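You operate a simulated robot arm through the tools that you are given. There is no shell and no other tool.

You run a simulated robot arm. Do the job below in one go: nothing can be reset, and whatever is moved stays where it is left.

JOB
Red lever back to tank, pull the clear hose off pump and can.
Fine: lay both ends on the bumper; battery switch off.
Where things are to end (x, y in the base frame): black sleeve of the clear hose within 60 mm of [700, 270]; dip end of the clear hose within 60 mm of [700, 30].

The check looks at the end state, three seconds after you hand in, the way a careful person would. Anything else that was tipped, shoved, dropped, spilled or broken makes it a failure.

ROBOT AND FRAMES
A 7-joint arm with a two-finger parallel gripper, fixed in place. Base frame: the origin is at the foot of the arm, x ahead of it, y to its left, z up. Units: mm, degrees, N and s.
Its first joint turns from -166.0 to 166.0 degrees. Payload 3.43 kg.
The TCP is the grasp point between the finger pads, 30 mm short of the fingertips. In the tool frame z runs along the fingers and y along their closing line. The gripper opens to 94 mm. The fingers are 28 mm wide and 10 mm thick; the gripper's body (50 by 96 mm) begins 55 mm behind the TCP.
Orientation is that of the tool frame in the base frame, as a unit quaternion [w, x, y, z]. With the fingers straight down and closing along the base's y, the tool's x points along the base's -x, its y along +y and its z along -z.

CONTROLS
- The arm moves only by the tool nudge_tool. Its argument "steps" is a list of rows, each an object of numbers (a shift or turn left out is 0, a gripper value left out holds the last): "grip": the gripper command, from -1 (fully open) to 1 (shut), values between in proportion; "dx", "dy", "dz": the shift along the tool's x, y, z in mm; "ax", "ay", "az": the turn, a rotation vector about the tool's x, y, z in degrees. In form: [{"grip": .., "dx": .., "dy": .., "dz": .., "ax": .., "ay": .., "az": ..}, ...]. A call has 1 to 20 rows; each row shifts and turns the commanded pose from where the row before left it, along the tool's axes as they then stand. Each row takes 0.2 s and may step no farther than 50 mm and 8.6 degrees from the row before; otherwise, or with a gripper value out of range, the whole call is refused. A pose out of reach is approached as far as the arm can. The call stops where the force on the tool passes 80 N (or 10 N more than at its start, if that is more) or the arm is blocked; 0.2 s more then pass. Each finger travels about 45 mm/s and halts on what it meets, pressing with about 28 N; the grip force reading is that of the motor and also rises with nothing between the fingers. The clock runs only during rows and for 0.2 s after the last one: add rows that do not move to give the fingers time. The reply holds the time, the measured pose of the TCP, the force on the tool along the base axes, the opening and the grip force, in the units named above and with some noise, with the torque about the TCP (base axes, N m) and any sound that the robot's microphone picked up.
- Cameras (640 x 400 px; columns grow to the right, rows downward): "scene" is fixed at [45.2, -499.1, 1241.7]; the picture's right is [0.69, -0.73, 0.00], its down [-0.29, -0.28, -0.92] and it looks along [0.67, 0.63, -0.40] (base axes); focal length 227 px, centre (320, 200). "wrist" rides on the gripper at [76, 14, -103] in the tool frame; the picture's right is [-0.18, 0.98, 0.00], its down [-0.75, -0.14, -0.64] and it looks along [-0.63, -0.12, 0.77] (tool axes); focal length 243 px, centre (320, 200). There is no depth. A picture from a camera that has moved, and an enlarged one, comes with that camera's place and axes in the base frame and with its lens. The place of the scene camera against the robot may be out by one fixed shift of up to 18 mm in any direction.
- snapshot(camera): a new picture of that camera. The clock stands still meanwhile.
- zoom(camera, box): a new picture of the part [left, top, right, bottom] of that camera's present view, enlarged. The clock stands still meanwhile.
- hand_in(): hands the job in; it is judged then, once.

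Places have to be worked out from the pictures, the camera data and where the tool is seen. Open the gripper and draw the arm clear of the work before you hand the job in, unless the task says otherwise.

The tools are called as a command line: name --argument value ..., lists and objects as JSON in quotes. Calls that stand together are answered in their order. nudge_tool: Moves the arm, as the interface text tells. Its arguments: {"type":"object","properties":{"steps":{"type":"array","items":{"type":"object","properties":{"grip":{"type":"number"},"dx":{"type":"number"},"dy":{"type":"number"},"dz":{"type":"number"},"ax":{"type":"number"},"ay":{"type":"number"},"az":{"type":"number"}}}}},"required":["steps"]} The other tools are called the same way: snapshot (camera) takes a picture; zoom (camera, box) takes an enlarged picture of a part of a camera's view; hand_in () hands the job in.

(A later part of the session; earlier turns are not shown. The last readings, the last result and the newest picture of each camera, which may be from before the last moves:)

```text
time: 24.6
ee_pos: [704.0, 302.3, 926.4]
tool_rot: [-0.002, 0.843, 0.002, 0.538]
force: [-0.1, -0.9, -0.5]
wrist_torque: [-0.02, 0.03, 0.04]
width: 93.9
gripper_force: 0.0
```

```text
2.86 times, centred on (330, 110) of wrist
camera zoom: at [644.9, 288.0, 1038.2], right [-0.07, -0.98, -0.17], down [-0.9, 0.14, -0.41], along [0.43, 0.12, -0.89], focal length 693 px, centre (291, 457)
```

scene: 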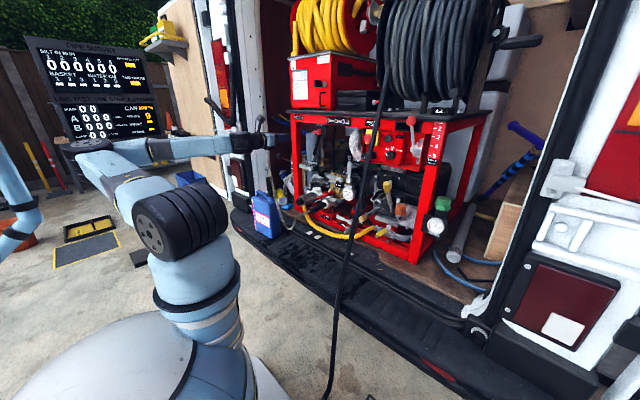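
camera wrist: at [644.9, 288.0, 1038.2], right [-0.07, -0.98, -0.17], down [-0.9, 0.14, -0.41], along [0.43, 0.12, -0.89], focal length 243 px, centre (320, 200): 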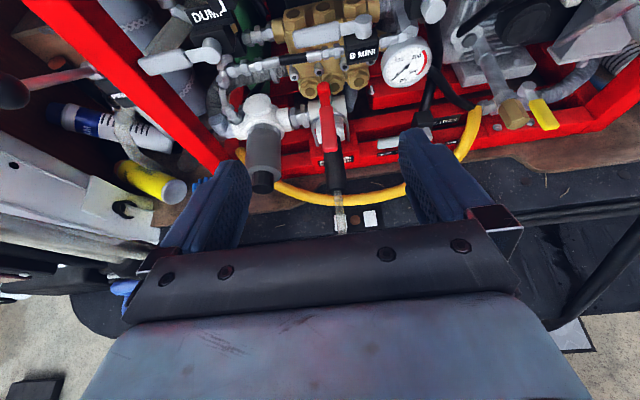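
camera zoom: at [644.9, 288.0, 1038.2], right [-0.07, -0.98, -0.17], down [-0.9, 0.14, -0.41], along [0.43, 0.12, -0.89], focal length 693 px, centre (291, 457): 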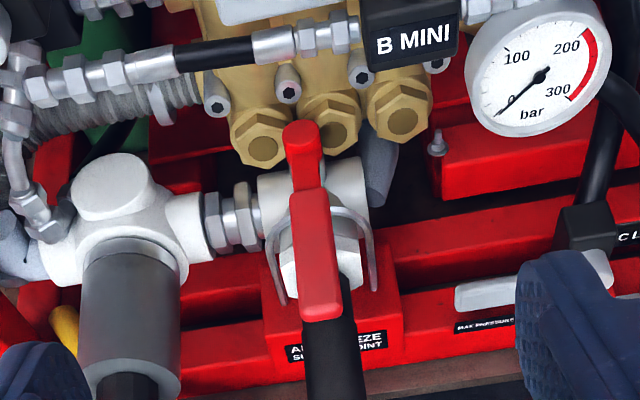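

Zooming harder on the valve body and lever for any markings, and on the grey pipe behind it.

zoom --camera "wrist" --box '[290, 75, 390, 165]'

zoom --camera "scene" --box '[310, 165, 380, 215]'

zoom --camera "wrist" --box '[190, 50, 310, 150]'

```text
4.44 times, centred on (340, 120) of wrist
camera zoom: at [644.9, 288.0, 1038.2], right [-0.07, -0.98, -0.17], down [-0.9, 0.14, -0.41], along [0.43, 0.12, -0.89], focal length 1078 px, centre (231, 556)
```

zoom: 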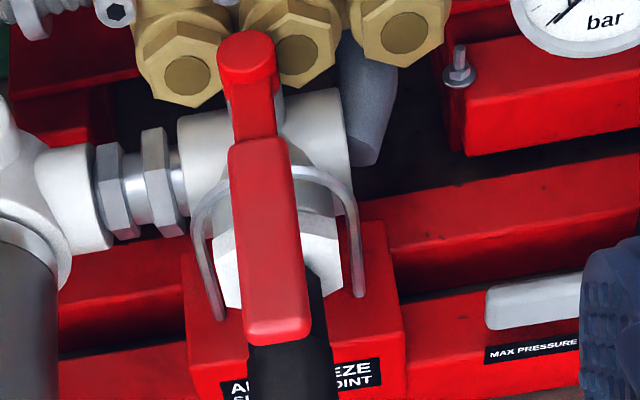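

```text
8.00 times, centred on (345, 190) of scene
camera zoom: at [45.2, -499.1, 1241.7], right [0.69, -0.73, 0.0], down [-0.29, -0.28, -0.92], along [0.67, 0.63, -0.4], focal length 1818 px, centre (120, 280)
```

zoom: 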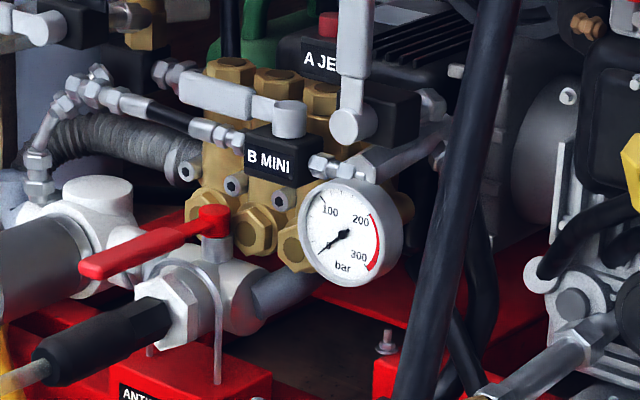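

```text
4.00 times, centred on (250, 100) of wrist
camera zoom: at [644.9, 288.0, 1038.2], right [-0.07, -0.98, -0.17], down [-0.9, 0.14, -0.41], along [0.43, 0.12, -0.89], focal length 970 px, centre (600, 600)
```

zoom: 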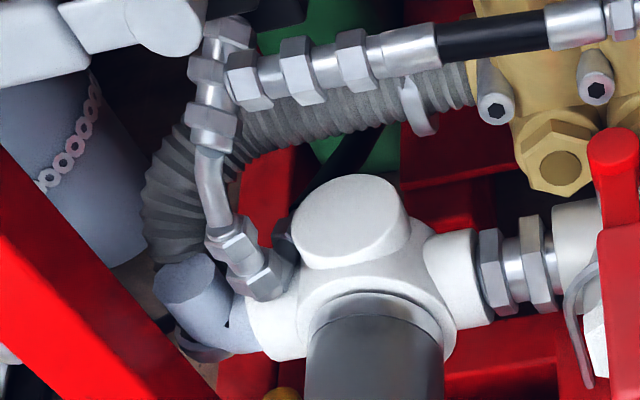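

The lever is free of markings; the grey pipe leaves the valve toward −y/back, the strainer is at +y, and the gauge stands near the −y sweep. I'll use closed fingers as a poker: level the tool, yaw it 35°, close, and descend on the −y side of the lever to test gently which way it turns.

nudge_tool --steps '[{"ay": 8.3, "grip": 1}, {"ay": 8.3}, {"ay": 8.3}, {"ax": 7}, {"ax": 7}, {"ax": 7}, {"ax": 7}, {"ax": 7}, {"dy": 40, "dz": 4}, {"dy": 40, "dz": 4}, {"dy": 35, "dz": 4}, {"dx": -40}, {"dx": -40}, {"dx": -40}, {}]'

snapshot --camera "wrist"

snapshot --camera "scene"

```text
time: 27.8
ee_pos: [783.2, 216.4, 809.1]
tool_rot: [-0.214, 0.673, 0.215, 0.675]
force: [-0.3, 1.1, 0.3]
wrist_torque: [0.0, 0.03, 0.03]
width: 0.0
gripper_force: 27.9
```

```text
taken
camera wrist: at [708.0, 145.9, 885.2], right [0.57, -0.8, -0.18], down [-0.6, -0.25, -0.76], along [0.56, 0.54, -0.63], focal length 243 px, centre (320, 200)
```

wrist: 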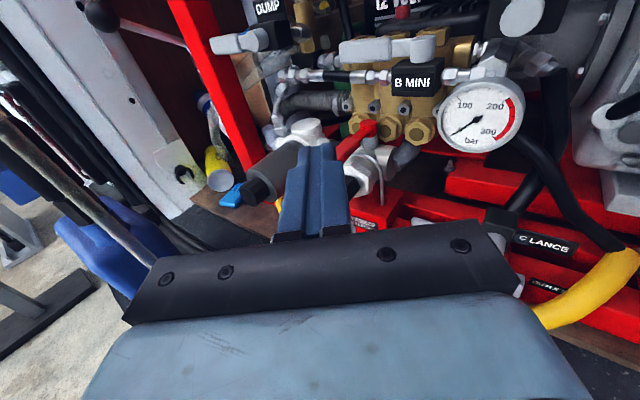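

```text
taken
```

scene: 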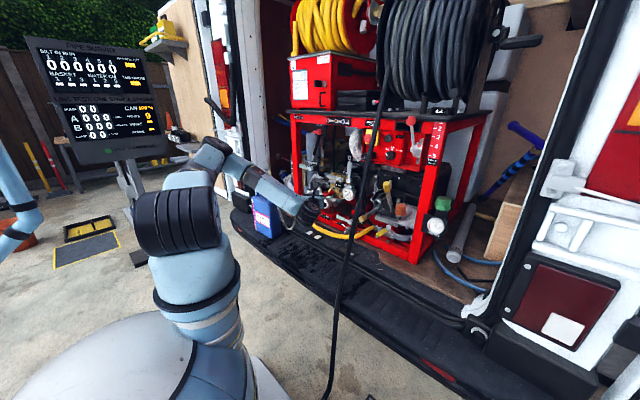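

Free space here. I'll drop to z≈752 and approach partway, then look at the tip relative to the lever.

nudge_tool --steps '[{"dx": -30}, {"dx": -27}, {"dy": 15, "dz": 20}, {"dy": 8, "dz": 30}, {}]'

zoom --camera "wrist" --box '[230, 60, 430, 220]'

zoom --camera "scene" --box '[270, 160, 370, 230]'

```text
time: 29.0
ee_pos: [835.6, 226.5, 749.4]
tool_rot: [-0.214, 0.672, 0.214, 0.675]
force: [-0.5, 0.5, 0.5]
wrist_torque: [-0.02, -0.02, 0.02]
width: 0.1
gripper_force: 28.2
```

```text
2.50 times, centred on (330, 140) of wrist
camera zoom: at [761.3, 156.3, 826.5], right [0.57, -0.8, -0.18], down [-0.6, -0.25, -0.76], along [0.56, 0.54, -0.63], focal length 606 px, centre (295, 350)
```

zoom: 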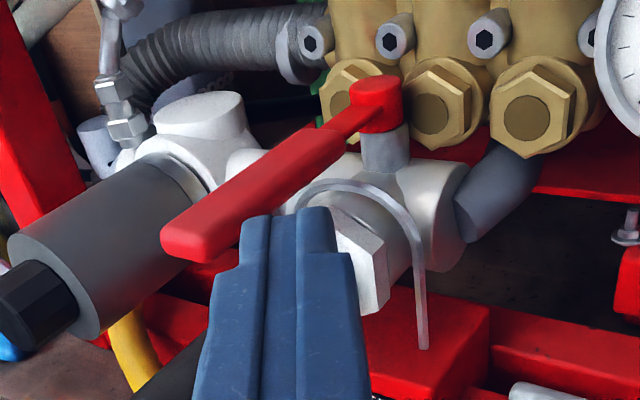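

```text
5.71 times, centred on (320, 195) of scene
camera zoom: at [45.2, -499.1, 1241.7], right [0.69, -0.73, 0.0], down [-0.29, -0.28, -0.92], along [0.67, 0.63, -0.4], focal length 1299 px, centre (320, 229)
```

zoom: 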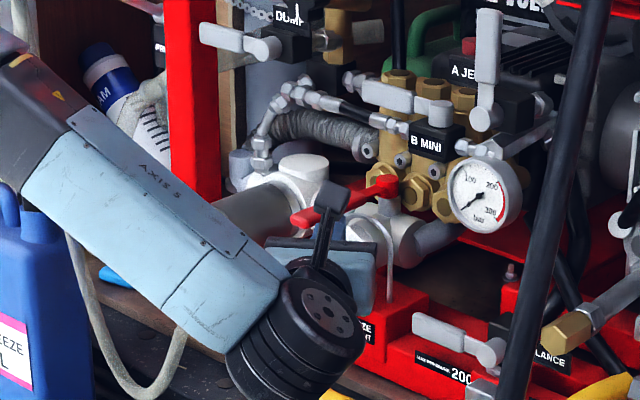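

Re-triangulating with the closer views puts the lever pivot at about (1009,305) and the handle tip at about (884,306), z≈728. It sits slightly above the strainer cap and level with the gauge's lower rim, so the clear sweep is toward +y. I'll lower to z≈735 and bring the poker tip next to the handle's −y side.

nudge_tool --steps '[{"dx": -14}, {"dy": 6, "dz": 30}, {"dy": 6, "dz": 31}, {}]'

zoom --camera "wrist" --box '[230, 60, 430, 220]'

zoom --camera "scene" --box '[270, 160, 370, 230]'

```text
time: 30.0
ee_pos: [894.3, 248.8, 733.6]
tool_rot: [-0.214, 0.672, 0.214, 0.676]
force: [-0.3, -0.7, -0.6]
wrist_torque: [-0.02, 0.0, 0.0]
width: 0.0
gripper_force: 27.9
```

```text
2.50 times, centred on (330, 140) of wrist
camera zoom: at [818.7, 178.7, 810.8], right [0.57, -0.8, -0.18], down [-0.6, -0.25, -0.76], along [0.56, 0.54, -0.63], focal length 606 px, centre (295, 350)
```

zoom: 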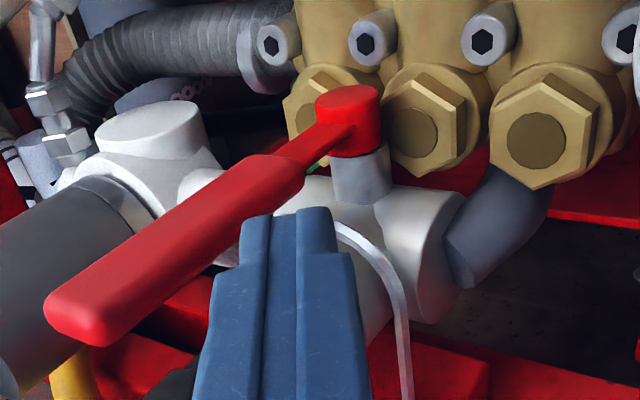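

```text
5.71 times, centred on (320, 195) of scene
camera zoom: at [45.2, -499.1, 1241.7], right [0.69, -0.73, 0.0], down [-0.29, -0.28, -0.92], along [0.67, 0.63, -0.4], focal length 1299 px, centre (320, 229)
```

zoom: 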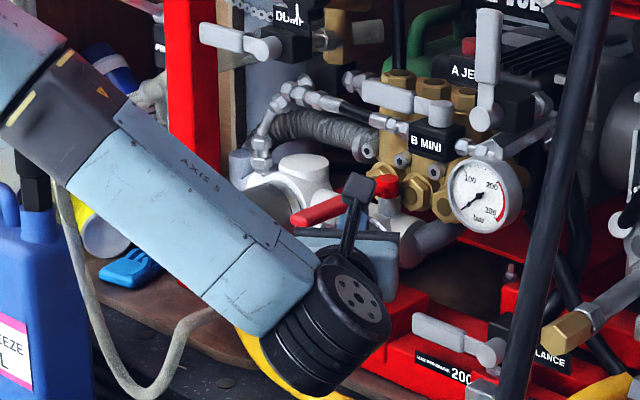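

The poker tip sits about 19 mm from the handle side. I'll push +y 30 mm in small rows and read the force.

nudge_tool --steps '[{"dy": -8.2, "dz": 5.7}, {"dy": -8.2, "dz": 5.7}, {"dy": -4.1, "dz": 2.9}, {"dy": -4.1, "dz": 2.9}, {}]'

zoom --camera "wrist" --box '[230, 60, 430, 220]'

```text
time: 31.2
ee_pos: [893.7, 280.8, 734.4]
tool_rot: [-0.215, 0.673, 0.215, 0.675]
force: [0.3, -0.4, -1.1]
wrist_torque: [0.01, 0.0, -0.01]
width: 0.2
gripper_force: 27.6
```

```text
2.50 times, centred on (330, 140) of wrist
camera zoom: at [818.7, 210.0, 811.5], right [0.57, -0.8, -0.18], down [-0.6, -0.25, -0.76], along [0.56, 0.54, -0.63], focal length 606 px, centre (295, 350)
```

zoom: 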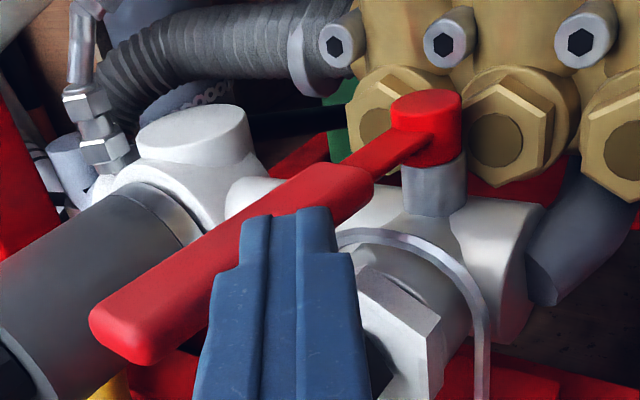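

The lever swings easily toward +y (it has turned ~8° with negligible force). Continuing along its arc to about 45°.

nudge_tool --steps '[{"dy": -9, "dz": 9}, {"dy": -9, "dz": 9}, {"dy": -6, "dz": 11}, {"dy": -6, "dz": 11}, {"dy": -6, "dz": 12}, {}]'

zoom --camera "wrist" --box '[230, 60, 430, 220]'

snapshot --camera "scene"

```text
time: 32.6
ee_pos: [916.1, 341.2, 736.6]
tool_rot: [-0.215, 0.673, 0.214, 0.675]
force: [0.1, -3.1, 2.3]
wrist_torque: [-0.19, 0.2, 0.13]
width: 0.1
gripper_force: 28.0
```

```text
2.50 times, centred on (330, 140) of wrist
camera zoom: at [840.8, 269.9, 812.1], right [0.57, -0.8, -0.18], down [-0.6, -0.25, -0.76], along [0.56, 0.54, -0.63], focal length 606 px, centre (295, 350)
```

zoom: 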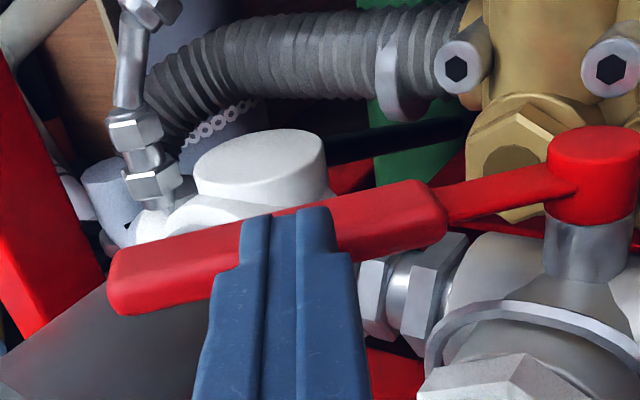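

```text
taken
```

scene: 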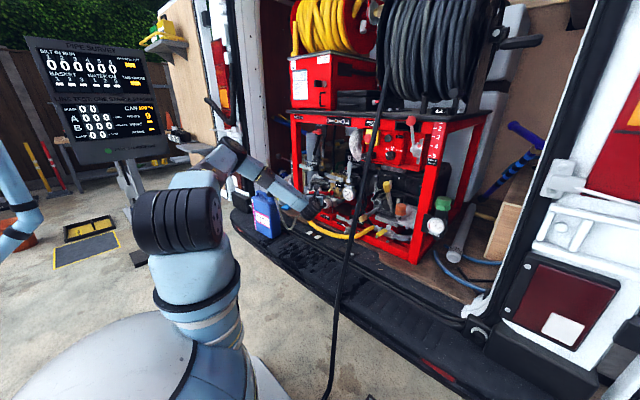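

Lever at ~45°. I need to check the forearm's clearance to the can's hose before going on.

zoom --camera "scene" --box '[210, 130, 330, 245]'

snapshot --camera "wrist"

```text
3.48 times, centred on (270, 188) of scene
camera zoom: at [45.2, -499.1, 1241.7], right [0.69, -0.73, 0.0], down [-0.29, -0.28, -0.92], along [0.67, 0.63, -0.4], focal length 790 px, centre (494, 244)
```

zoom: 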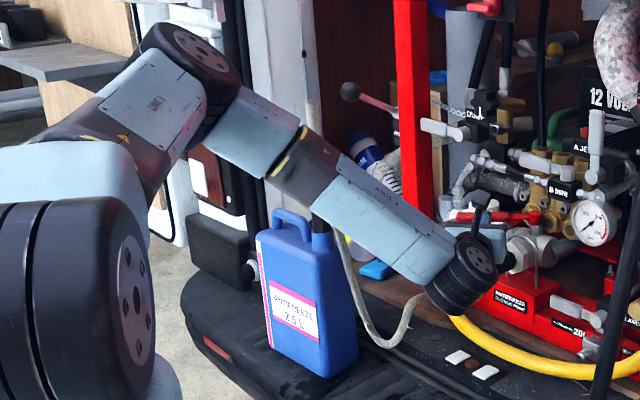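

```text
taken
camera wrist: at [840.8, 269.9, 812.1], right [0.57, -0.8, -0.18], down [-0.6, -0.25, -0.76], along [0.56, 0.54, -0.63], focal length 243 px, centre (320, 200)
```

wrist: 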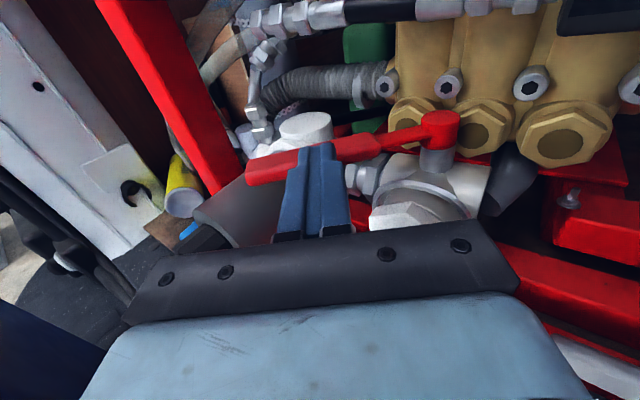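

The forearm still clears the hose (its top hasn't moved). I'll yaw the hand 10° more so the forearm swings away from the can, then push on to about 68°.

nudge_tool --steps '[{"ax": 5}, {"ax": 5}, {"dy": -2, "dz": 12}, {"dy": -2, "dz": 13}, {"dy": -3, "dz": 13}, {}]'

zoom --camera "wrist" --box '[230, 60, 430, 220]'

zoom --camera "scene" --box '[210, 130, 330, 245]'

```text
time: 34.0
ee_pos: [938.2, 372.0, 736.9]
tool_rot: [-0.273, 0.651, 0.273, 0.654]
force: [-1.0, -0.9, -0.4]
wrist_torque: [-0.05, 0.05, -0.02]
width: 0.1
gripper_force: 27.7
```

```text
2.50 times, centred on (330, 140) of wrist
camera zoom: at [876.7, 289.8, 812.6], right [0.7, -0.69, -0.18], down [-0.55, -0.36, -0.76], along [0.46, 0.63, -0.63], focal length 606 px, centre (295, 350)
```

zoom: 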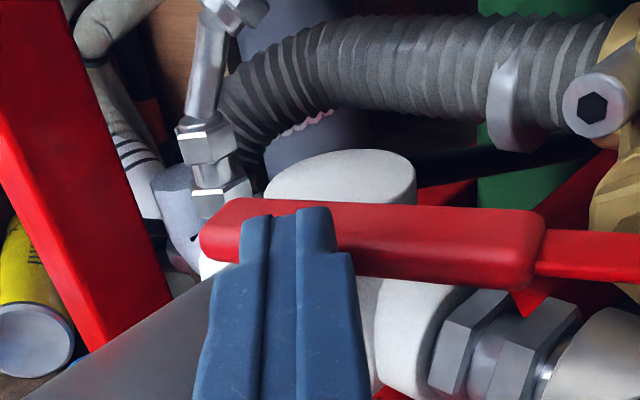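

```text
3.48 times, centred on (270, 188) of scene
camera zoom: at [45.2, -499.1, 1241.7], right [0.69, -0.73, 0.0], down [-0.29, -0.28, -0.92], along [0.67, 0.63, -0.4], focal length 790 px, centre (494, 244)
```

zoom: 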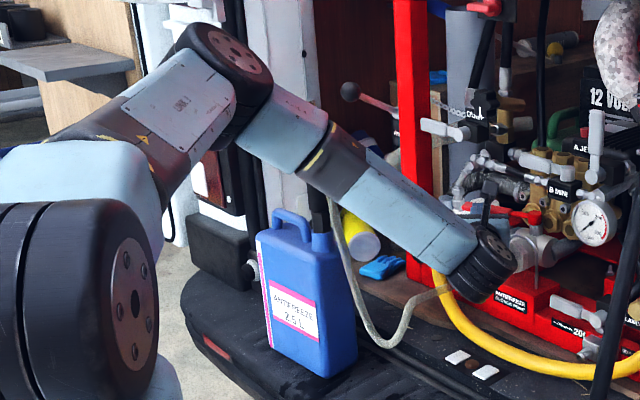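

The lever is around 65° with no resistance; I'll push the remaining way toward 90° in small rows and watch the force.

nudge_tool --steps '[{"dy": 4, "dz": 8}, {"dy": 4, "dz": 8}, {"dy": 4, "dz": 8}, {"dy": 4, "dz": 8}, {}]'

zoom --camera "wrist" --box '[230, 60, 430, 220]'

zoom --camera "scene" --box '[210, 130, 370, 245]'

```text
time: 35.2
ee_pos: [969.9, 383.0, 734.6]
tool_rot: [-0.272, 0.652, 0.272, 0.653]
force: [-47.4, -19.7, 3.7]
wrist_torque: [-0.06, 0.22, 0.18]
width: 0.1
gripper_force: 28.2
```

```text
2.50 times, centred on (330, 140) of wrist
camera zoom: at [907.8, 300.2, 812.1], right [0.7, -0.69, -0.18], down [-0.55, -0.36, -0.75], along [0.46, 0.63, -0.63], focal length 606 px, centre (295, 350)
```

zoom: 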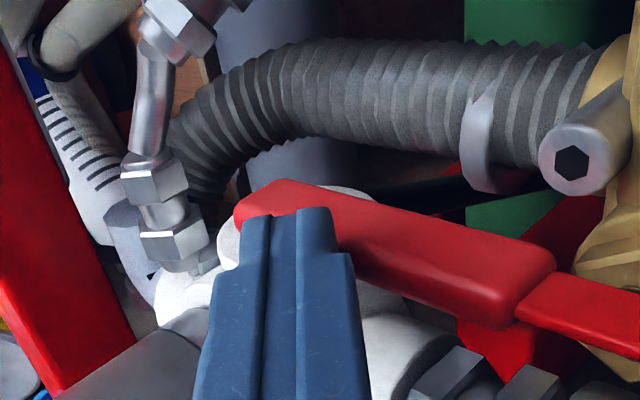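

```text
3.48 times, centred on (290, 188) of scene
camera zoom: at [45.2, -499.1, 1241.7], right [0.69, -0.73, 0.0], down [-0.29, -0.28, -0.92], along [0.67, 0.63, -0.4], focal length 790 px, centre (424, 244)
```

zoom: 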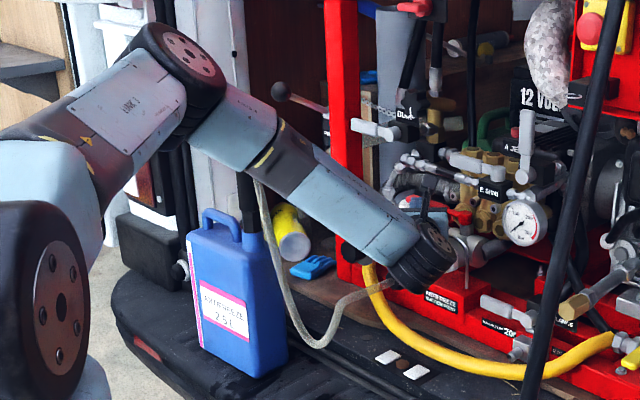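

Force rose to about 50 N with the lever at ~90° toward +y (pointing to the strainer/tank line), so it's on its stop. I'll back out along the tool axis and look at the result.

nudge_tool --steps '[{"dz": -15}, {"dz": -40}, {"dz": -40}, {"dx": 35, "dz": -20}, {"dx": 45}, {"dx": 45}, {"dx": 40}, {}]'

snapshot --camera "wrist"

snapshot --camera "scene"

zoom --camera "scene" --box '[280, 150, 370, 220]'

```text
time: 37.0
ee_pos: [888.8, 301.7, 900.4]
tool_rot: [-0.271, 0.652, 0.272, 0.654]
force: [0.1, 0.0, 0.6]
wrist_torque: [0.0, 0.02, -0.02]
width: 0.0
gripper_force: 28.1
```

```text
taken
camera wrist: at [828.2, 219.7, 976.6], right [0.7, -0.69, -0.18], down [-0.55, -0.36, -0.76], along [0.46, 0.63, -0.63], focal length 243 px, centre (320, 200)
```

wrist: 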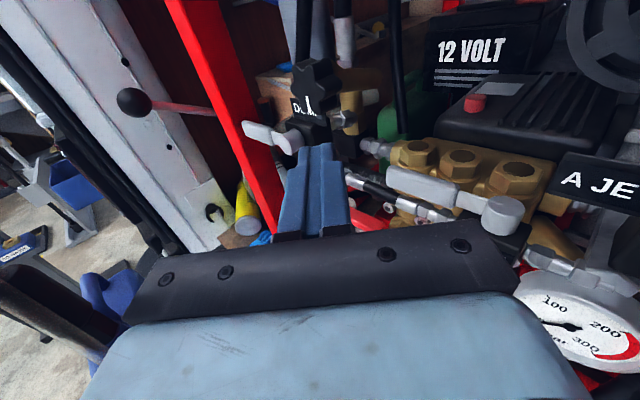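

```text
taken
```

scene: 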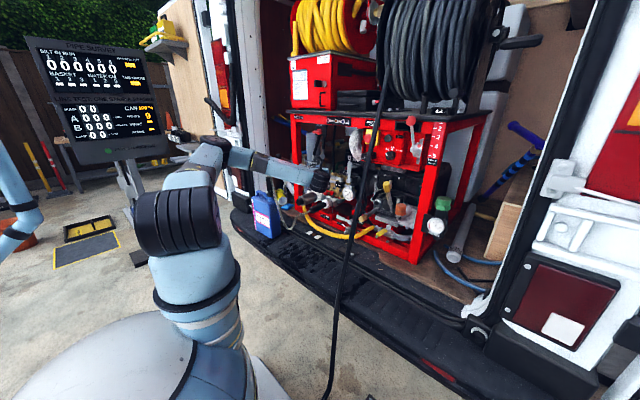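

```text
5.71 times, centred on (325, 185) of scene
camera zoom: at [45.2, -499.1, 1241.7], right [0.69, -0.73, 0.0], down [-0.29, -0.28, -0.92], along [0.67, 0.63, -0.4], focal length 1299 px, centre (291, 286)
```

zoom: 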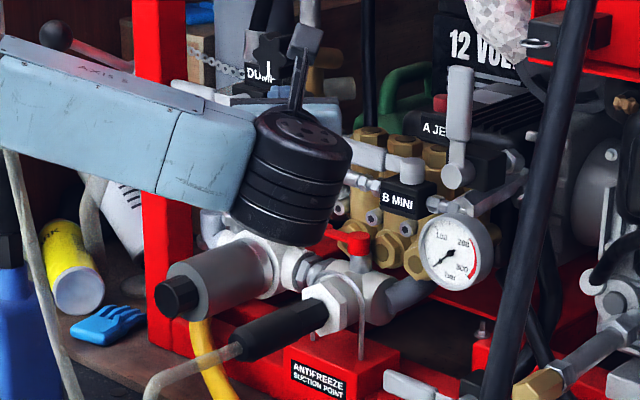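

The lever now points to +y. Next is the hose sleeve: I'll back off, undo the yaw, tilt the tool 45° down, and look at the sleeve and bumper.

nudge_tool --steps '[{"dz": -45}, {"dz": -45}, {"dz": -40, "ax": -7.5}, {"ax": -7.5, "grip": -1}, {"ax": -7.5}, {"ax": -7.5}, {"ax": -7.5}, {"ax": -7.5}, {"ay": -7.5}, {"ay": -7.5}, {"ay": -7.5}, {"ay": -7.5}, {"ay": -7.5}, {"ay": -7.5}, {}]'

snapshot --camera "wrist"

snapshot --camera "scene"

```text
time: 40.2
ee_pos: [797.3, 210.4, 899.9]
tool_rot: [-0.002, 0.924, 0.002, 0.383]
force: [0.2, 0.4, 0.7]
wrist_torque: [0.02, -0.05, 0.03]
width: 93.9
gripper_force: 0.1
```

```text
taken
camera wrist: at [779.8, 195.8, 1026.4], right [-0.13, -0.98, -0.13], down [-0.99, 0.14, -0.08], along [0.1, 0.12, -0.99], focal length 243 px, centre (320, 200)
```

wrist: 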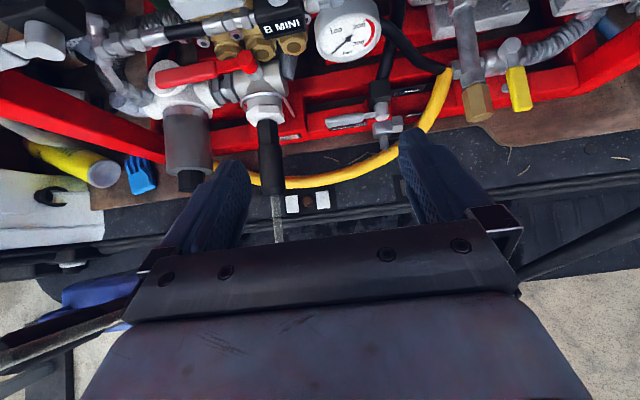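

```text
taken
```

scene: 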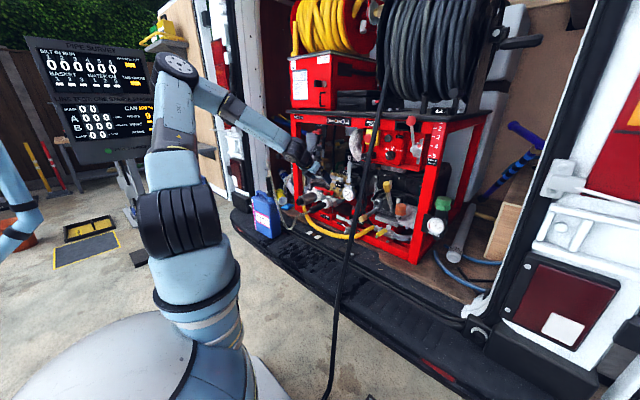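

Very clear overhead view: the lever is exactly along +y. Zooming for the sleeve and the bumper.

zoom --camera "wrist" --box '[200, 50, 360, 250]'

zoom --camera "scene" --box '[240, 160, 350, 250]'

```text
2.00 times, centred on (280, 150) of wrist
camera zoom: at [779.8, 195.8, 1026.4], right [-0.13, -0.98, -0.13], down [-0.99, 0.14, -0.08], along [0.1, 0.12, -0.99], focal length 485 px, centre (400, 300)
```

zoom: 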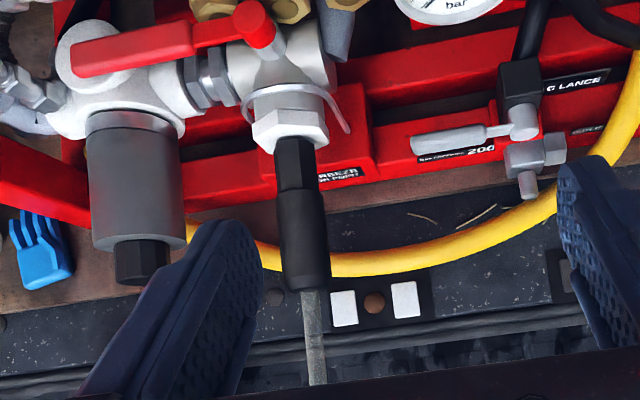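

```text
4.44 times, centred on (295, 205) of scene
camera zoom: at [45.2, -499.1, 1241.7], right [0.69, -0.73, 0.0], down [-0.29, -0.28, -0.92], along [0.67, 0.63, -0.4], focal length 1010 px, centre (431, 178)
```

zoom: 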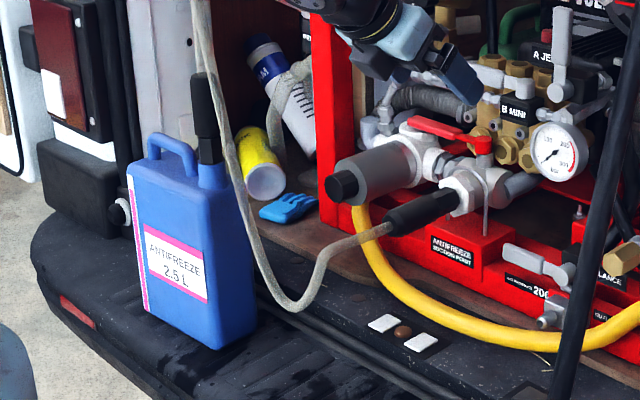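

Sleeve axis: y≈307, z≈667, running x≈836→954 (round part 836–910, ~38 mm diameter); the strainer bowl's edge is at y≈372. I'll set the opening to ~64 mm, line up 120 mm back along the 45° approach, and check.

nudge_tool --steps '[{"dy": -33, "grip": -0.36}, {"dy": -33}, {"dy": -31}, {"dx": -27.4, "dz": 25}, {"dx": -27.4, "dz": 25}, {"dx": -27.4, "dz": 25}, {"dx": -27.4, "dz": 25}, {}]'

snapshot --camera "wrist"

zoom --camera "scene" --box '[240, 140, 350, 240]'

```text
time: 42.0
ee_pos: [792.0, 308.5, 753.0]
tool_rot: [-0.001, 0.923, 0.001, 0.385]
force: [-0.3, -0.8, 0.3]
wrist_torque: [-0.02, -0.02, 0.02]
width: 64.0
gripper_force: 0.1
```

```text
taken
camera wrist: at [773.6, 294.1, 879.6], right [-0.13, -0.98, -0.13], down [-0.99, 0.14, -0.08], along [0.1, 0.12, -0.99], focal length 243 px, centre (320, 200)
```

wrist: 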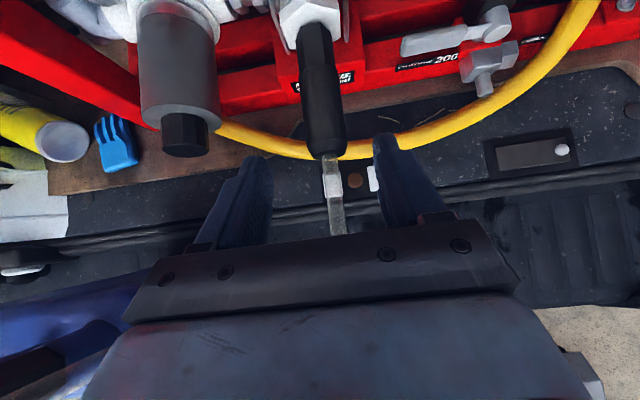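

```text
4.00 times, centred on (295, 190) of scene
camera zoom: at [45.2, -499.1, 1241.7], right [0.69, -0.73, 0.0], down [-0.29, -0.28, -0.92], along [0.67, 0.63, -0.4], focal length 909 px, centre (420, 240)
```

zoom: 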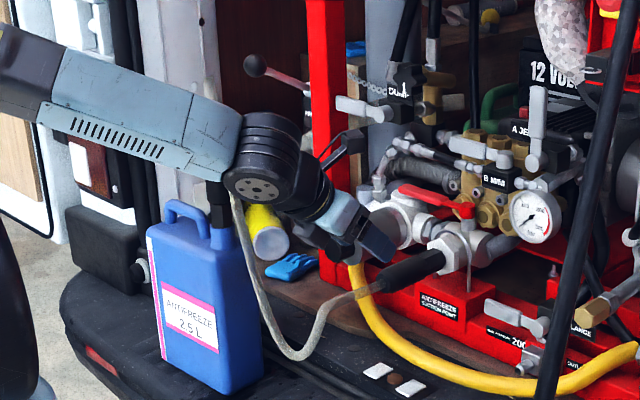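

Aligned with the sleeve between the fingers, and the wrist clears the can's hose. Advancing 118 mm along the tool axis to straddle the sleeve.

nudge_tool --steps '[{"dz": 35, "dy": 1}, {"dz": 35}, {"dz": 25}, {"dz": 22}, {}]'

snapshot --camera "wrist"

zoom --camera "scene" --box '[270, 150, 350, 230]'

```text
time: 43.2
ee_pos: [875.5, 305.0, 668.2]
tool_rot: [-0.002, 0.923, 0.003, 0.385]
force: [-0.2, -0.5, -0.7]
wrist_torque: [0.01, 0.0, 0.01]
width: 64.1
gripper_force: 0.1
```

```text
taken
camera wrist: at [857.5, 291.0, 795.4], right [-0.13, -0.98, -0.13], down [-0.99, 0.14, -0.08], along [0.1, 0.12, -0.99], focal length 243 px, centre (320, 200)
```

wrist: 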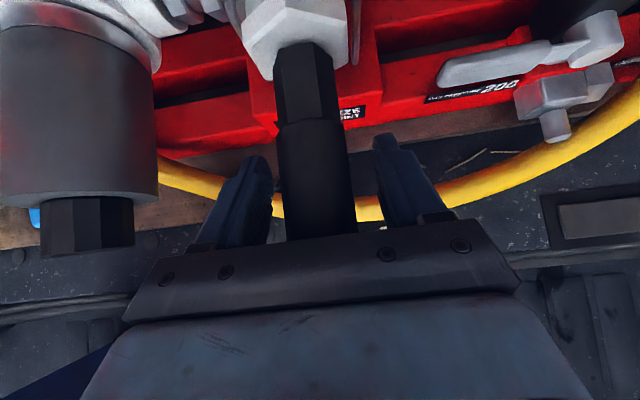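

```text
5.00 times, centred on (310, 190) of scene
camera zoom: at [45.2, -499.1, 1241.7], right [0.69, -0.73, 0.0], down [-0.29, -0.28, -0.92], along [0.67, 0.63, -0.4], focal length 1136 px, centre (370, 250)
```

zoom: 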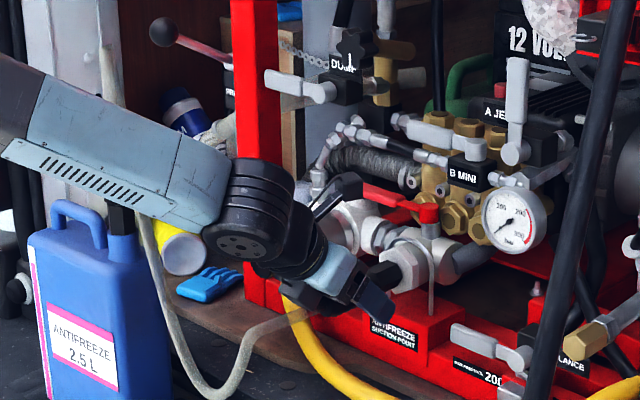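

The sleeve is between the fingers with no contact. Closing the gripper on it.

nudge_tool --steps '[{"grip": 0}, {"grip": 0.3}, {"grip": 0.6}, {"grip": 1}, {"grip": 1}, {}]'

snapshot --camera "wrist"

```text
time: 44.6
ee_pos: [875.1, 305.7, 669.3]
tool_rot: [-0.002, 0.923, 0.002, 0.384]
force: [3.1, 10.0, 0.8]
wrist_torque: [-0.04, 0.02, -0.12]
width: 39.4
gripper_force: 28.1
```

```text
taken
camera wrist: at [857.4, 291.7, 795.5], right [-0.12, -0.98, -0.13], down [-0.99, 0.14, -0.08], along [0.1, 0.12, -0.99], focal length 243 px, centre (320, 200)
```

wrist: 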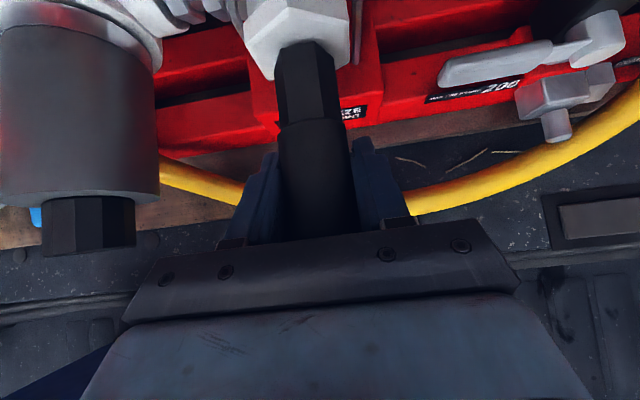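

Gripped at 39.4 mm. Pulling straight back along −x in small steps, watching force.

nudge_tool --steps '[{"dx": -3.5, "dz": -3.5}, {"dx": -3.5, "dz": -3.5}, {"dx": -3.5, "dz": -3.5}, {"dx": -3.5, "dz": -3.5}, {}]'

zoom --camera "wrist" --box '[220, 0, 400, 130]'

```text
time: 45.8
ee_pos: [853.7, 306.2, 669.1]
tool_rot: [-0.002, 0.924, 0.003, 0.383]
force: [0.6, 0.2, -0.1]
wrist_torque: [-0.03, 0.0, 0.05]
width: 39.1
gripper_force: 27.7
```

```text
3.08 times, centred on (310, 65) of wrist
camera zoom: at [836.6, 292.2, 796.7], right [-0.13, -0.98, -0.13], down [-0.99, 0.14, -0.08], along [0.1, 0.12, -0.99], focal length 746 px, centre (351, 615)
```

zoom: 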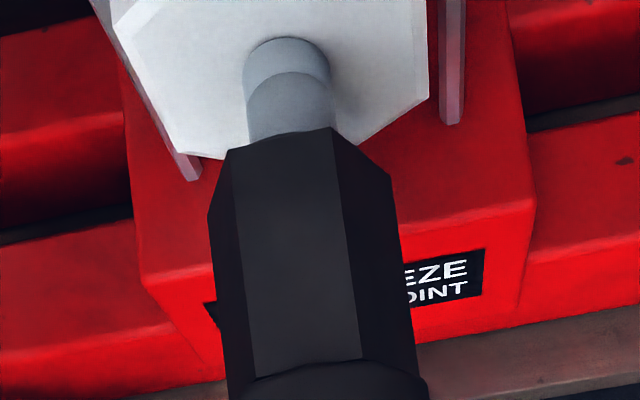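

The sleeve is sliding off the spigot. I'll keep pulling straight back another 50 mm.

nudge_tool --steps '[{"dx": -7, "dz": -7}, {"dx": -7, "dz": -7}, {"dx": -7, "dz": -7}, {"dx": -7, "dz": -7}, {"dx": -7, "dz": -7}, {}]'

snapshot --camera "wrist"

snapshot --camera "scene"

```text
time: 47.2
ee_pos: [804.0, 305.5, 671.2]
tool_rot: [-0.002, 0.923, 0.003, 0.384]
force: [-0.2, -0.6, -0.2]
wrist_torque: [0.0, 0.03, 0.01]
width: 39.1
gripper_force: 28.1
```

```text
taken
camera wrist: at [785.8, 291.5, 797.3], right [-0.13, -0.98, -0.13], down [-0.99, 0.14, -0.08], along [0.1, 0.12, -0.99], focal length 243 px, centre (320, 200)
```

wrist: 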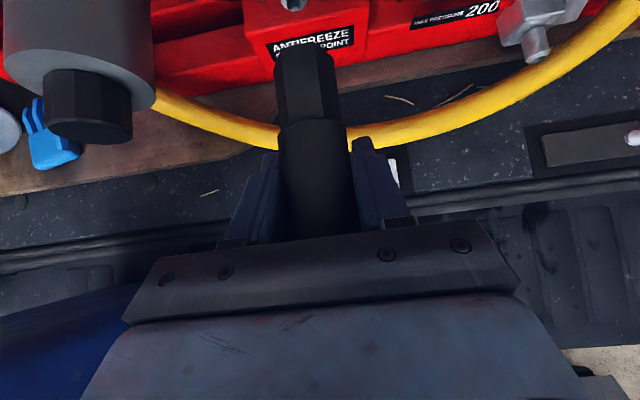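

```text
taken
```

scene: 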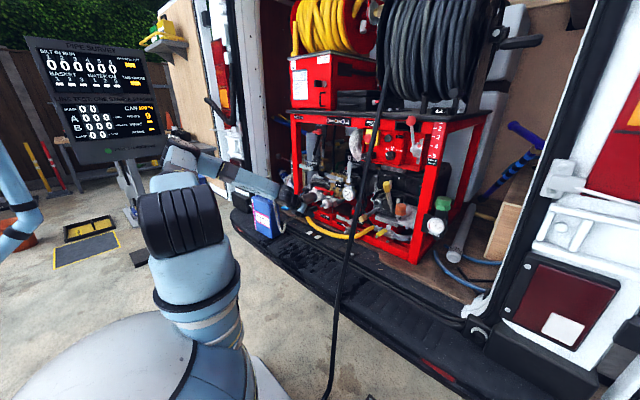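

The sleeve is off the pump. The bumper deck spans x≈625–770 at z≈495. I'll carry the sleeve to about (720,272,560) above the deck and look.

nudge_tool --steps '[{"dx": -34.5, "dz": 4.8, "dy": 8.2}, {"dx": -34.5, "dz": 4.8, "dy": 8.2}, {"dx": -34.5, "dz": 4.8, "dy": 8.2}, {"dx": -34.5, "dz": 4.8, "dy": 8.2}, {}, {}]'

snapshot --camera "wrist"

zoom --camera "scene" --box '[210, 140, 370, 260]'

```text
time: 48.6
ee_pos: [719.6, 275.0, 556.0]
tool_rot: [-0.002, 0.923, 0.002, 0.384]
force: [0.3, -0.6, 0.5]
wrist_torque: [0.0, 0.03, 0.01]
width: 39.4
gripper_force: 28.2
```

```text
taken
camera wrist: at [701.4, 260.8, 683.9], right [-0.13, -0.98, -0.13], down [-0.99, 0.14, -0.08], along [0.1, 0.12, -0.99], focal length 243 px, centre (320, 200)
```

wrist: 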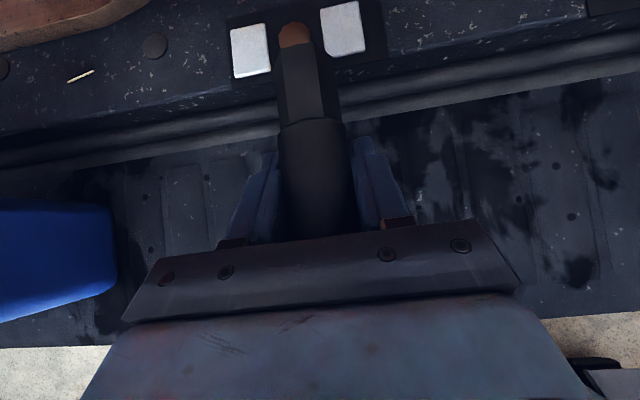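

```text
3.33 times, centred on (290, 200) of scene
camera zoom: at [45.2, -499.1, 1241.7], right [0.69, -0.73, 0.0], down [-0.29, -0.28, -0.92], along [0.67, 0.63, -0.4], focal length 758 px, centre (420, 200)
```

zoom: 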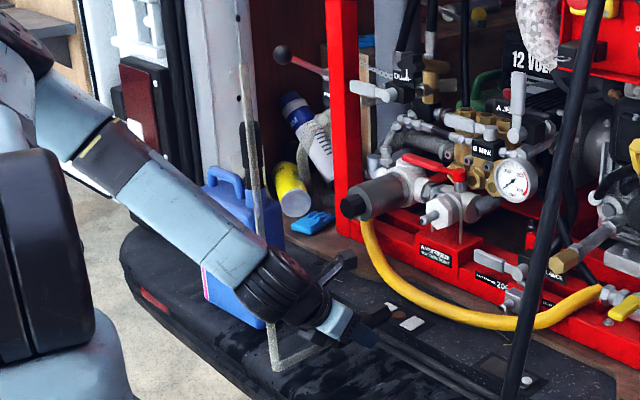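

The hose hangs freely near the can, and nothing is caught. I'll move 30 mm toward −x and lower gently until the fingertips just meet the deck.

nudge_tool --steps '[{"dx": -21, "dz": -21, "dy": 4}, {"dx": -7, "dz": 7}, {"dx": -5, "dz": 5}, {"dx": -3, "dz": 3}, {"dx": -2, "dz": 2}, {}]'

snapshot --camera "wrist"

zoom --camera "scene" --box '[230, 160, 350, 260]'

```text
time: 50.0
ee_pos: [690.9, 268.9, 532.5]
tool_rot: [-0.001, 0.923, 0.002, 0.384]
force: [-0.5, 0.4, -0.2]
wrist_torque: [0.03, 0.0, 0.01]
width: 39.1
gripper_force: 28.0
```

```text
taken
camera wrist: at [673.5, 254.9, 659.7], right [-0.13, -0.98, -0.13], down [-0.99, 0.14, -0.08], along [0.1, 0.12, -0.99], focal length 243 px, centre (320, 200)
```

wrist: 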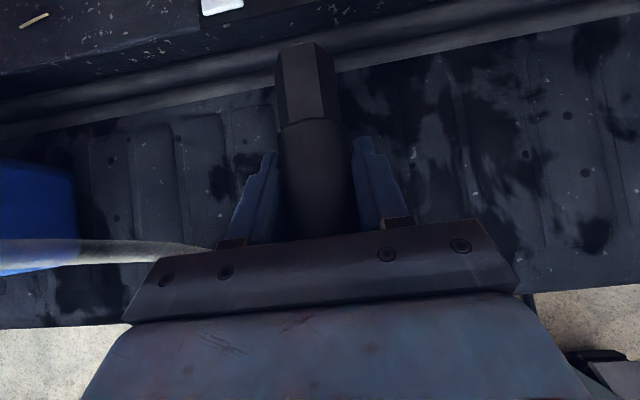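

```text
4.00 times, centred on (290, 210) of scene
camera zoom: at [45.2, -499.1, 1241.7], right [0.69, -0.73, 0.0], down [-0.29, -0.28, -0.92], along [0.67, 0.63, -0.4], focal length 909 px, centre (440, 160)
```

zoom: 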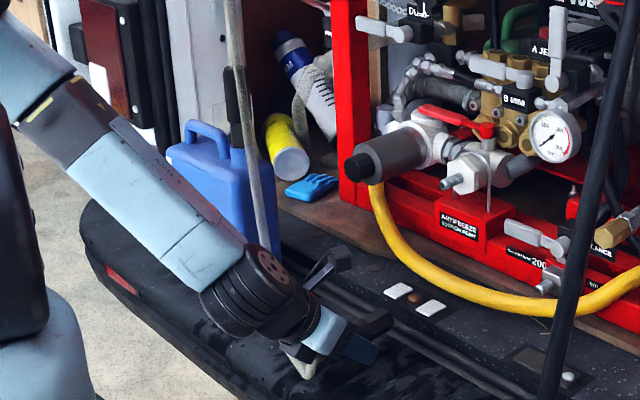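

No contact yet at z=532. Continuing down in small steps, reading the force.

nudge_tool --steps '[{"dx": -2.1, "dz": 2.1}, {"dx": -2.1, "dz": 2.1}, {"dx": -2.1, "dz": 2.1}, {}]'

```text
time: 51.0
ee_pos: [692.1, 269.0, 524.1]
tool_rot: [-0.001, 0.923, 0.001, 0.384]
force: [0.1, -0.8, 0.1]
wrist_torque: [0.0, -0.02, -0.02]
width: 39.3
gripper_force: 28.2
```

Still no contact; lowering a further 9 mm.

nudge_tool --steps '[{"dx": -2.1, "dz": 2.1}, {"dx": -2.1, "dz": 2.1}, {"dx": -2.1, "dz": 2.1}, {}]'

snapshot --camera "wrist"

```text
time: 52.0
ee_pos: [692.0, 269.3, 517.6]
tool_rot: [-0.001, 0.923, 0.001, 0.385]
force: [-15.9, 0.1, 38.2]
wrist_torque: [-0.59, 0.02, -0.02]
width: 39.1
gripper_force: 27.6
```

```text
taken
camera wrist: at [672.8, 254.5, 644.9], right [-0.13, -0.98, -0.13], down [-0.99, 0.14, -0.08], along [0.1, 0.12, -0.99], focal length 243 px, centre (320, 200)
```

wrist: 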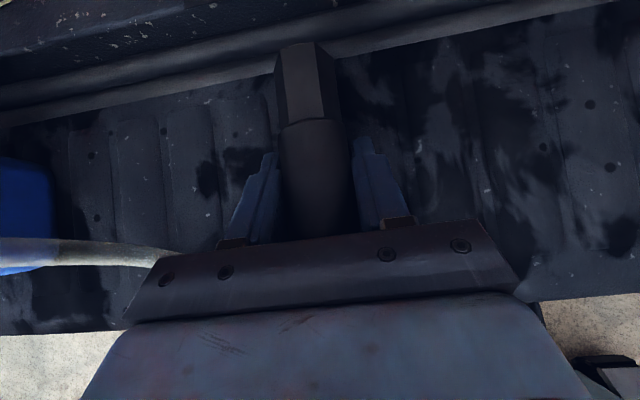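

Contact at z≈518 (deck ≈487), so the sleeve is ~10 mm above the deck. I'll lift 2 mm off the hard contact, open slowly, and let it settle.

nudge_tool --steps '[{"dx": 1.4, "dz": -1.4}, {"grip": 0.1}, {"grip": 0}, {"grip": -0.15}, {"grip": -0.3}, {}, {}]'

snapshot --camera "wrist"

zoom --camera "scene" --box '[230, 160, 350, 260]'

```text
time: 53.6
ee_pos: [690.9, 269.1, 519.7]
tool_rot: [-0.002, 0.923, 0.002, 0.384]
force: [-5.7, 20.0, 24.0]
wrist_torque: [0.0, -0.1, 0.11]
width: 50.1
gripper_force: 0.0
```

```text
taken
camera wrist: at [672.7, 254.9, 645.1], right [-0.12, -0.98, -0.13], down [-0.99, 0.14, -0.08], along [0.1, 0.12, -0.99], focal length 243 px, centre (320, 200)
```

wrist: 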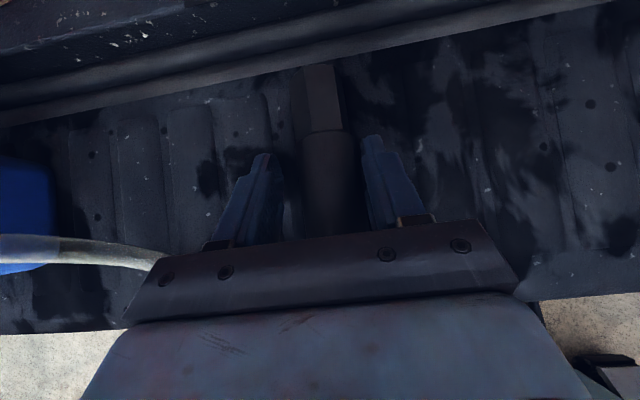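

```text
4.00 times, centred on (290, 210) of scene
camera zoom: at [45.2, -499.1, 1241.7], right [0.69, -0.73, 0.0], down [-0.29, -0.28, -0.92], along [0.67, 0.63, -0.4], focal length 909 px, centre (440, 160)
```

zoom: 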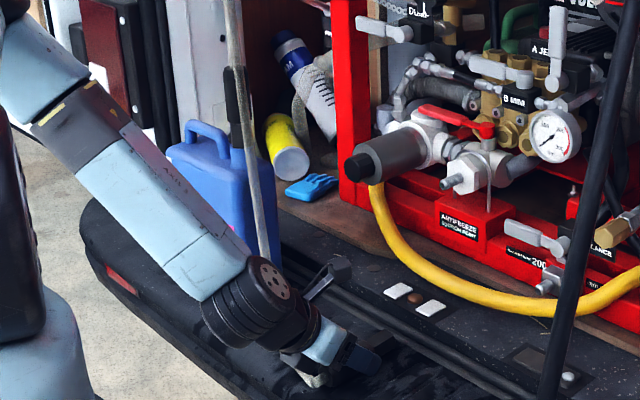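

The sleeve has settled, but a fingertip is catching on a deck rib (force 24 N up, 20 N sideways). I'll lift 8 mm and let the fingers open.

nudge_tool --steps '[{"dx": 2.8, "dz": -2.8}, {"dx": 2.8, "dz": -2.8}, {}, {}]'

snapshot --camera "wrist"

```text
time: 54.6
ee_pos: [693.1, 267.3, 525.5]
tool_rot: [0.0, 0.923, 0.001, 0.384]
force: [0.6, 0.8, -0.6]
wrist_torque: [0.04, 0.0, 0.01]
width: 60.8
gripper_force: 0.1
```

```text
taken
camera wrist: at [673.7, 253.5, 652.2], right [-0.13, -0.98, -0.13], down [-0.99, 0.14, -0.08], along [0.1, 0.12, -0.99], focal length 243 px, centre (320, 200)
```

wrist: 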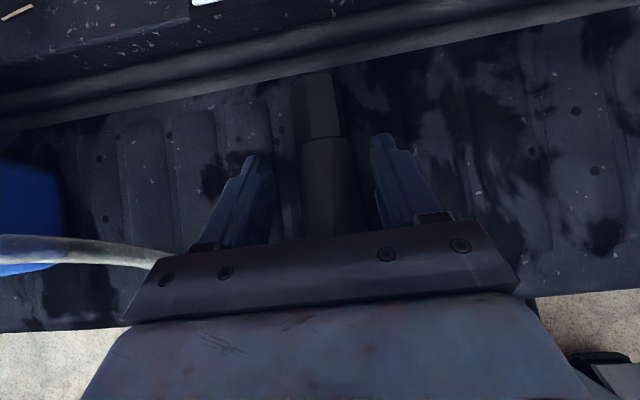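

The fingers are free and the sleeve lies on the deck between them. I'll rise straight up and look.

nudge_tool --steps '[{"dx": 14, "dz": -14}, {"dx": 21, "dz": -21}, {"dx": 28, "dz": -28}, {"dx": 28, "dz": -28}, {"dx": 28, "dz": -28}, {}]'

snapshot --camera "wrist"

snapshot --camera "scene"

zoom --camera "scene" --box '[220, 130, 350, 260]'

```text
time: 56.0
ee_pos: [690.9, 268.5, 693.6]
tool_rot: [-0.001, 0.923, 0.001, 0.384]
force: [-0.3, -0.4, 0.5]
wrist_torque: [0.0, -0.01, 0.0]
width: 61.0
gripper_force: 0.1
```

```text
taken
camera wrist: at [673.1, 253.5, 820.6], right [-0.13, -0.98, -0.13], down [-0.99, 0.14, -0.08], along [0.1, 0.12, -0.99], focal length 243 px, centre (320, 200)
```

wrist: 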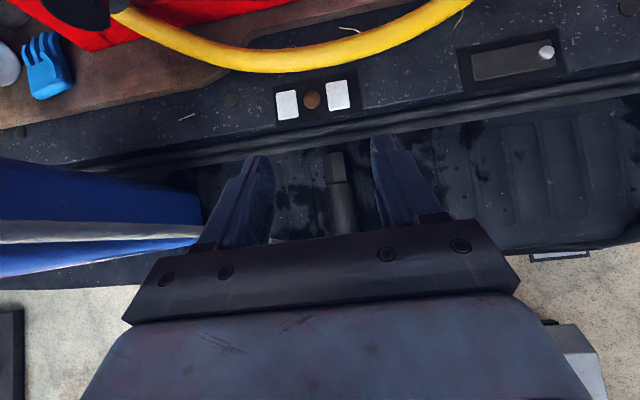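

```text
taken
```

scene: 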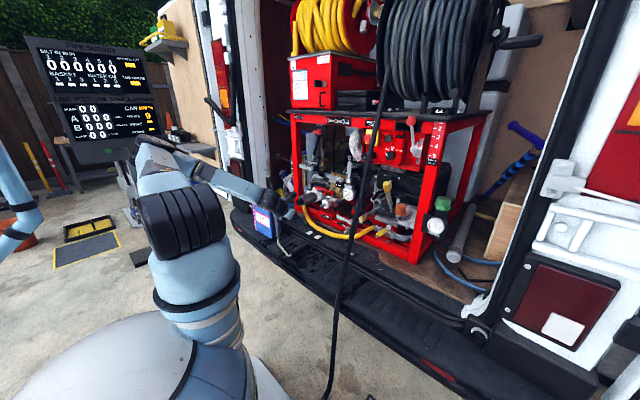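

```text
3.08 times, centred on (285, 195) of scene
camera zoom: at [45.2, -499.1, 1241.7], right [0.69, -0.73, 0.0], down [-0.29, -0.28, -0.92], along [0.67, 0.63, -0.4], focal length 699 px, centre (428, 215)
```

zoom: 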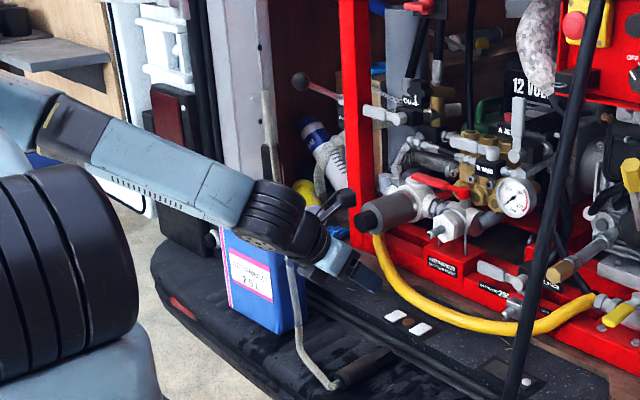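

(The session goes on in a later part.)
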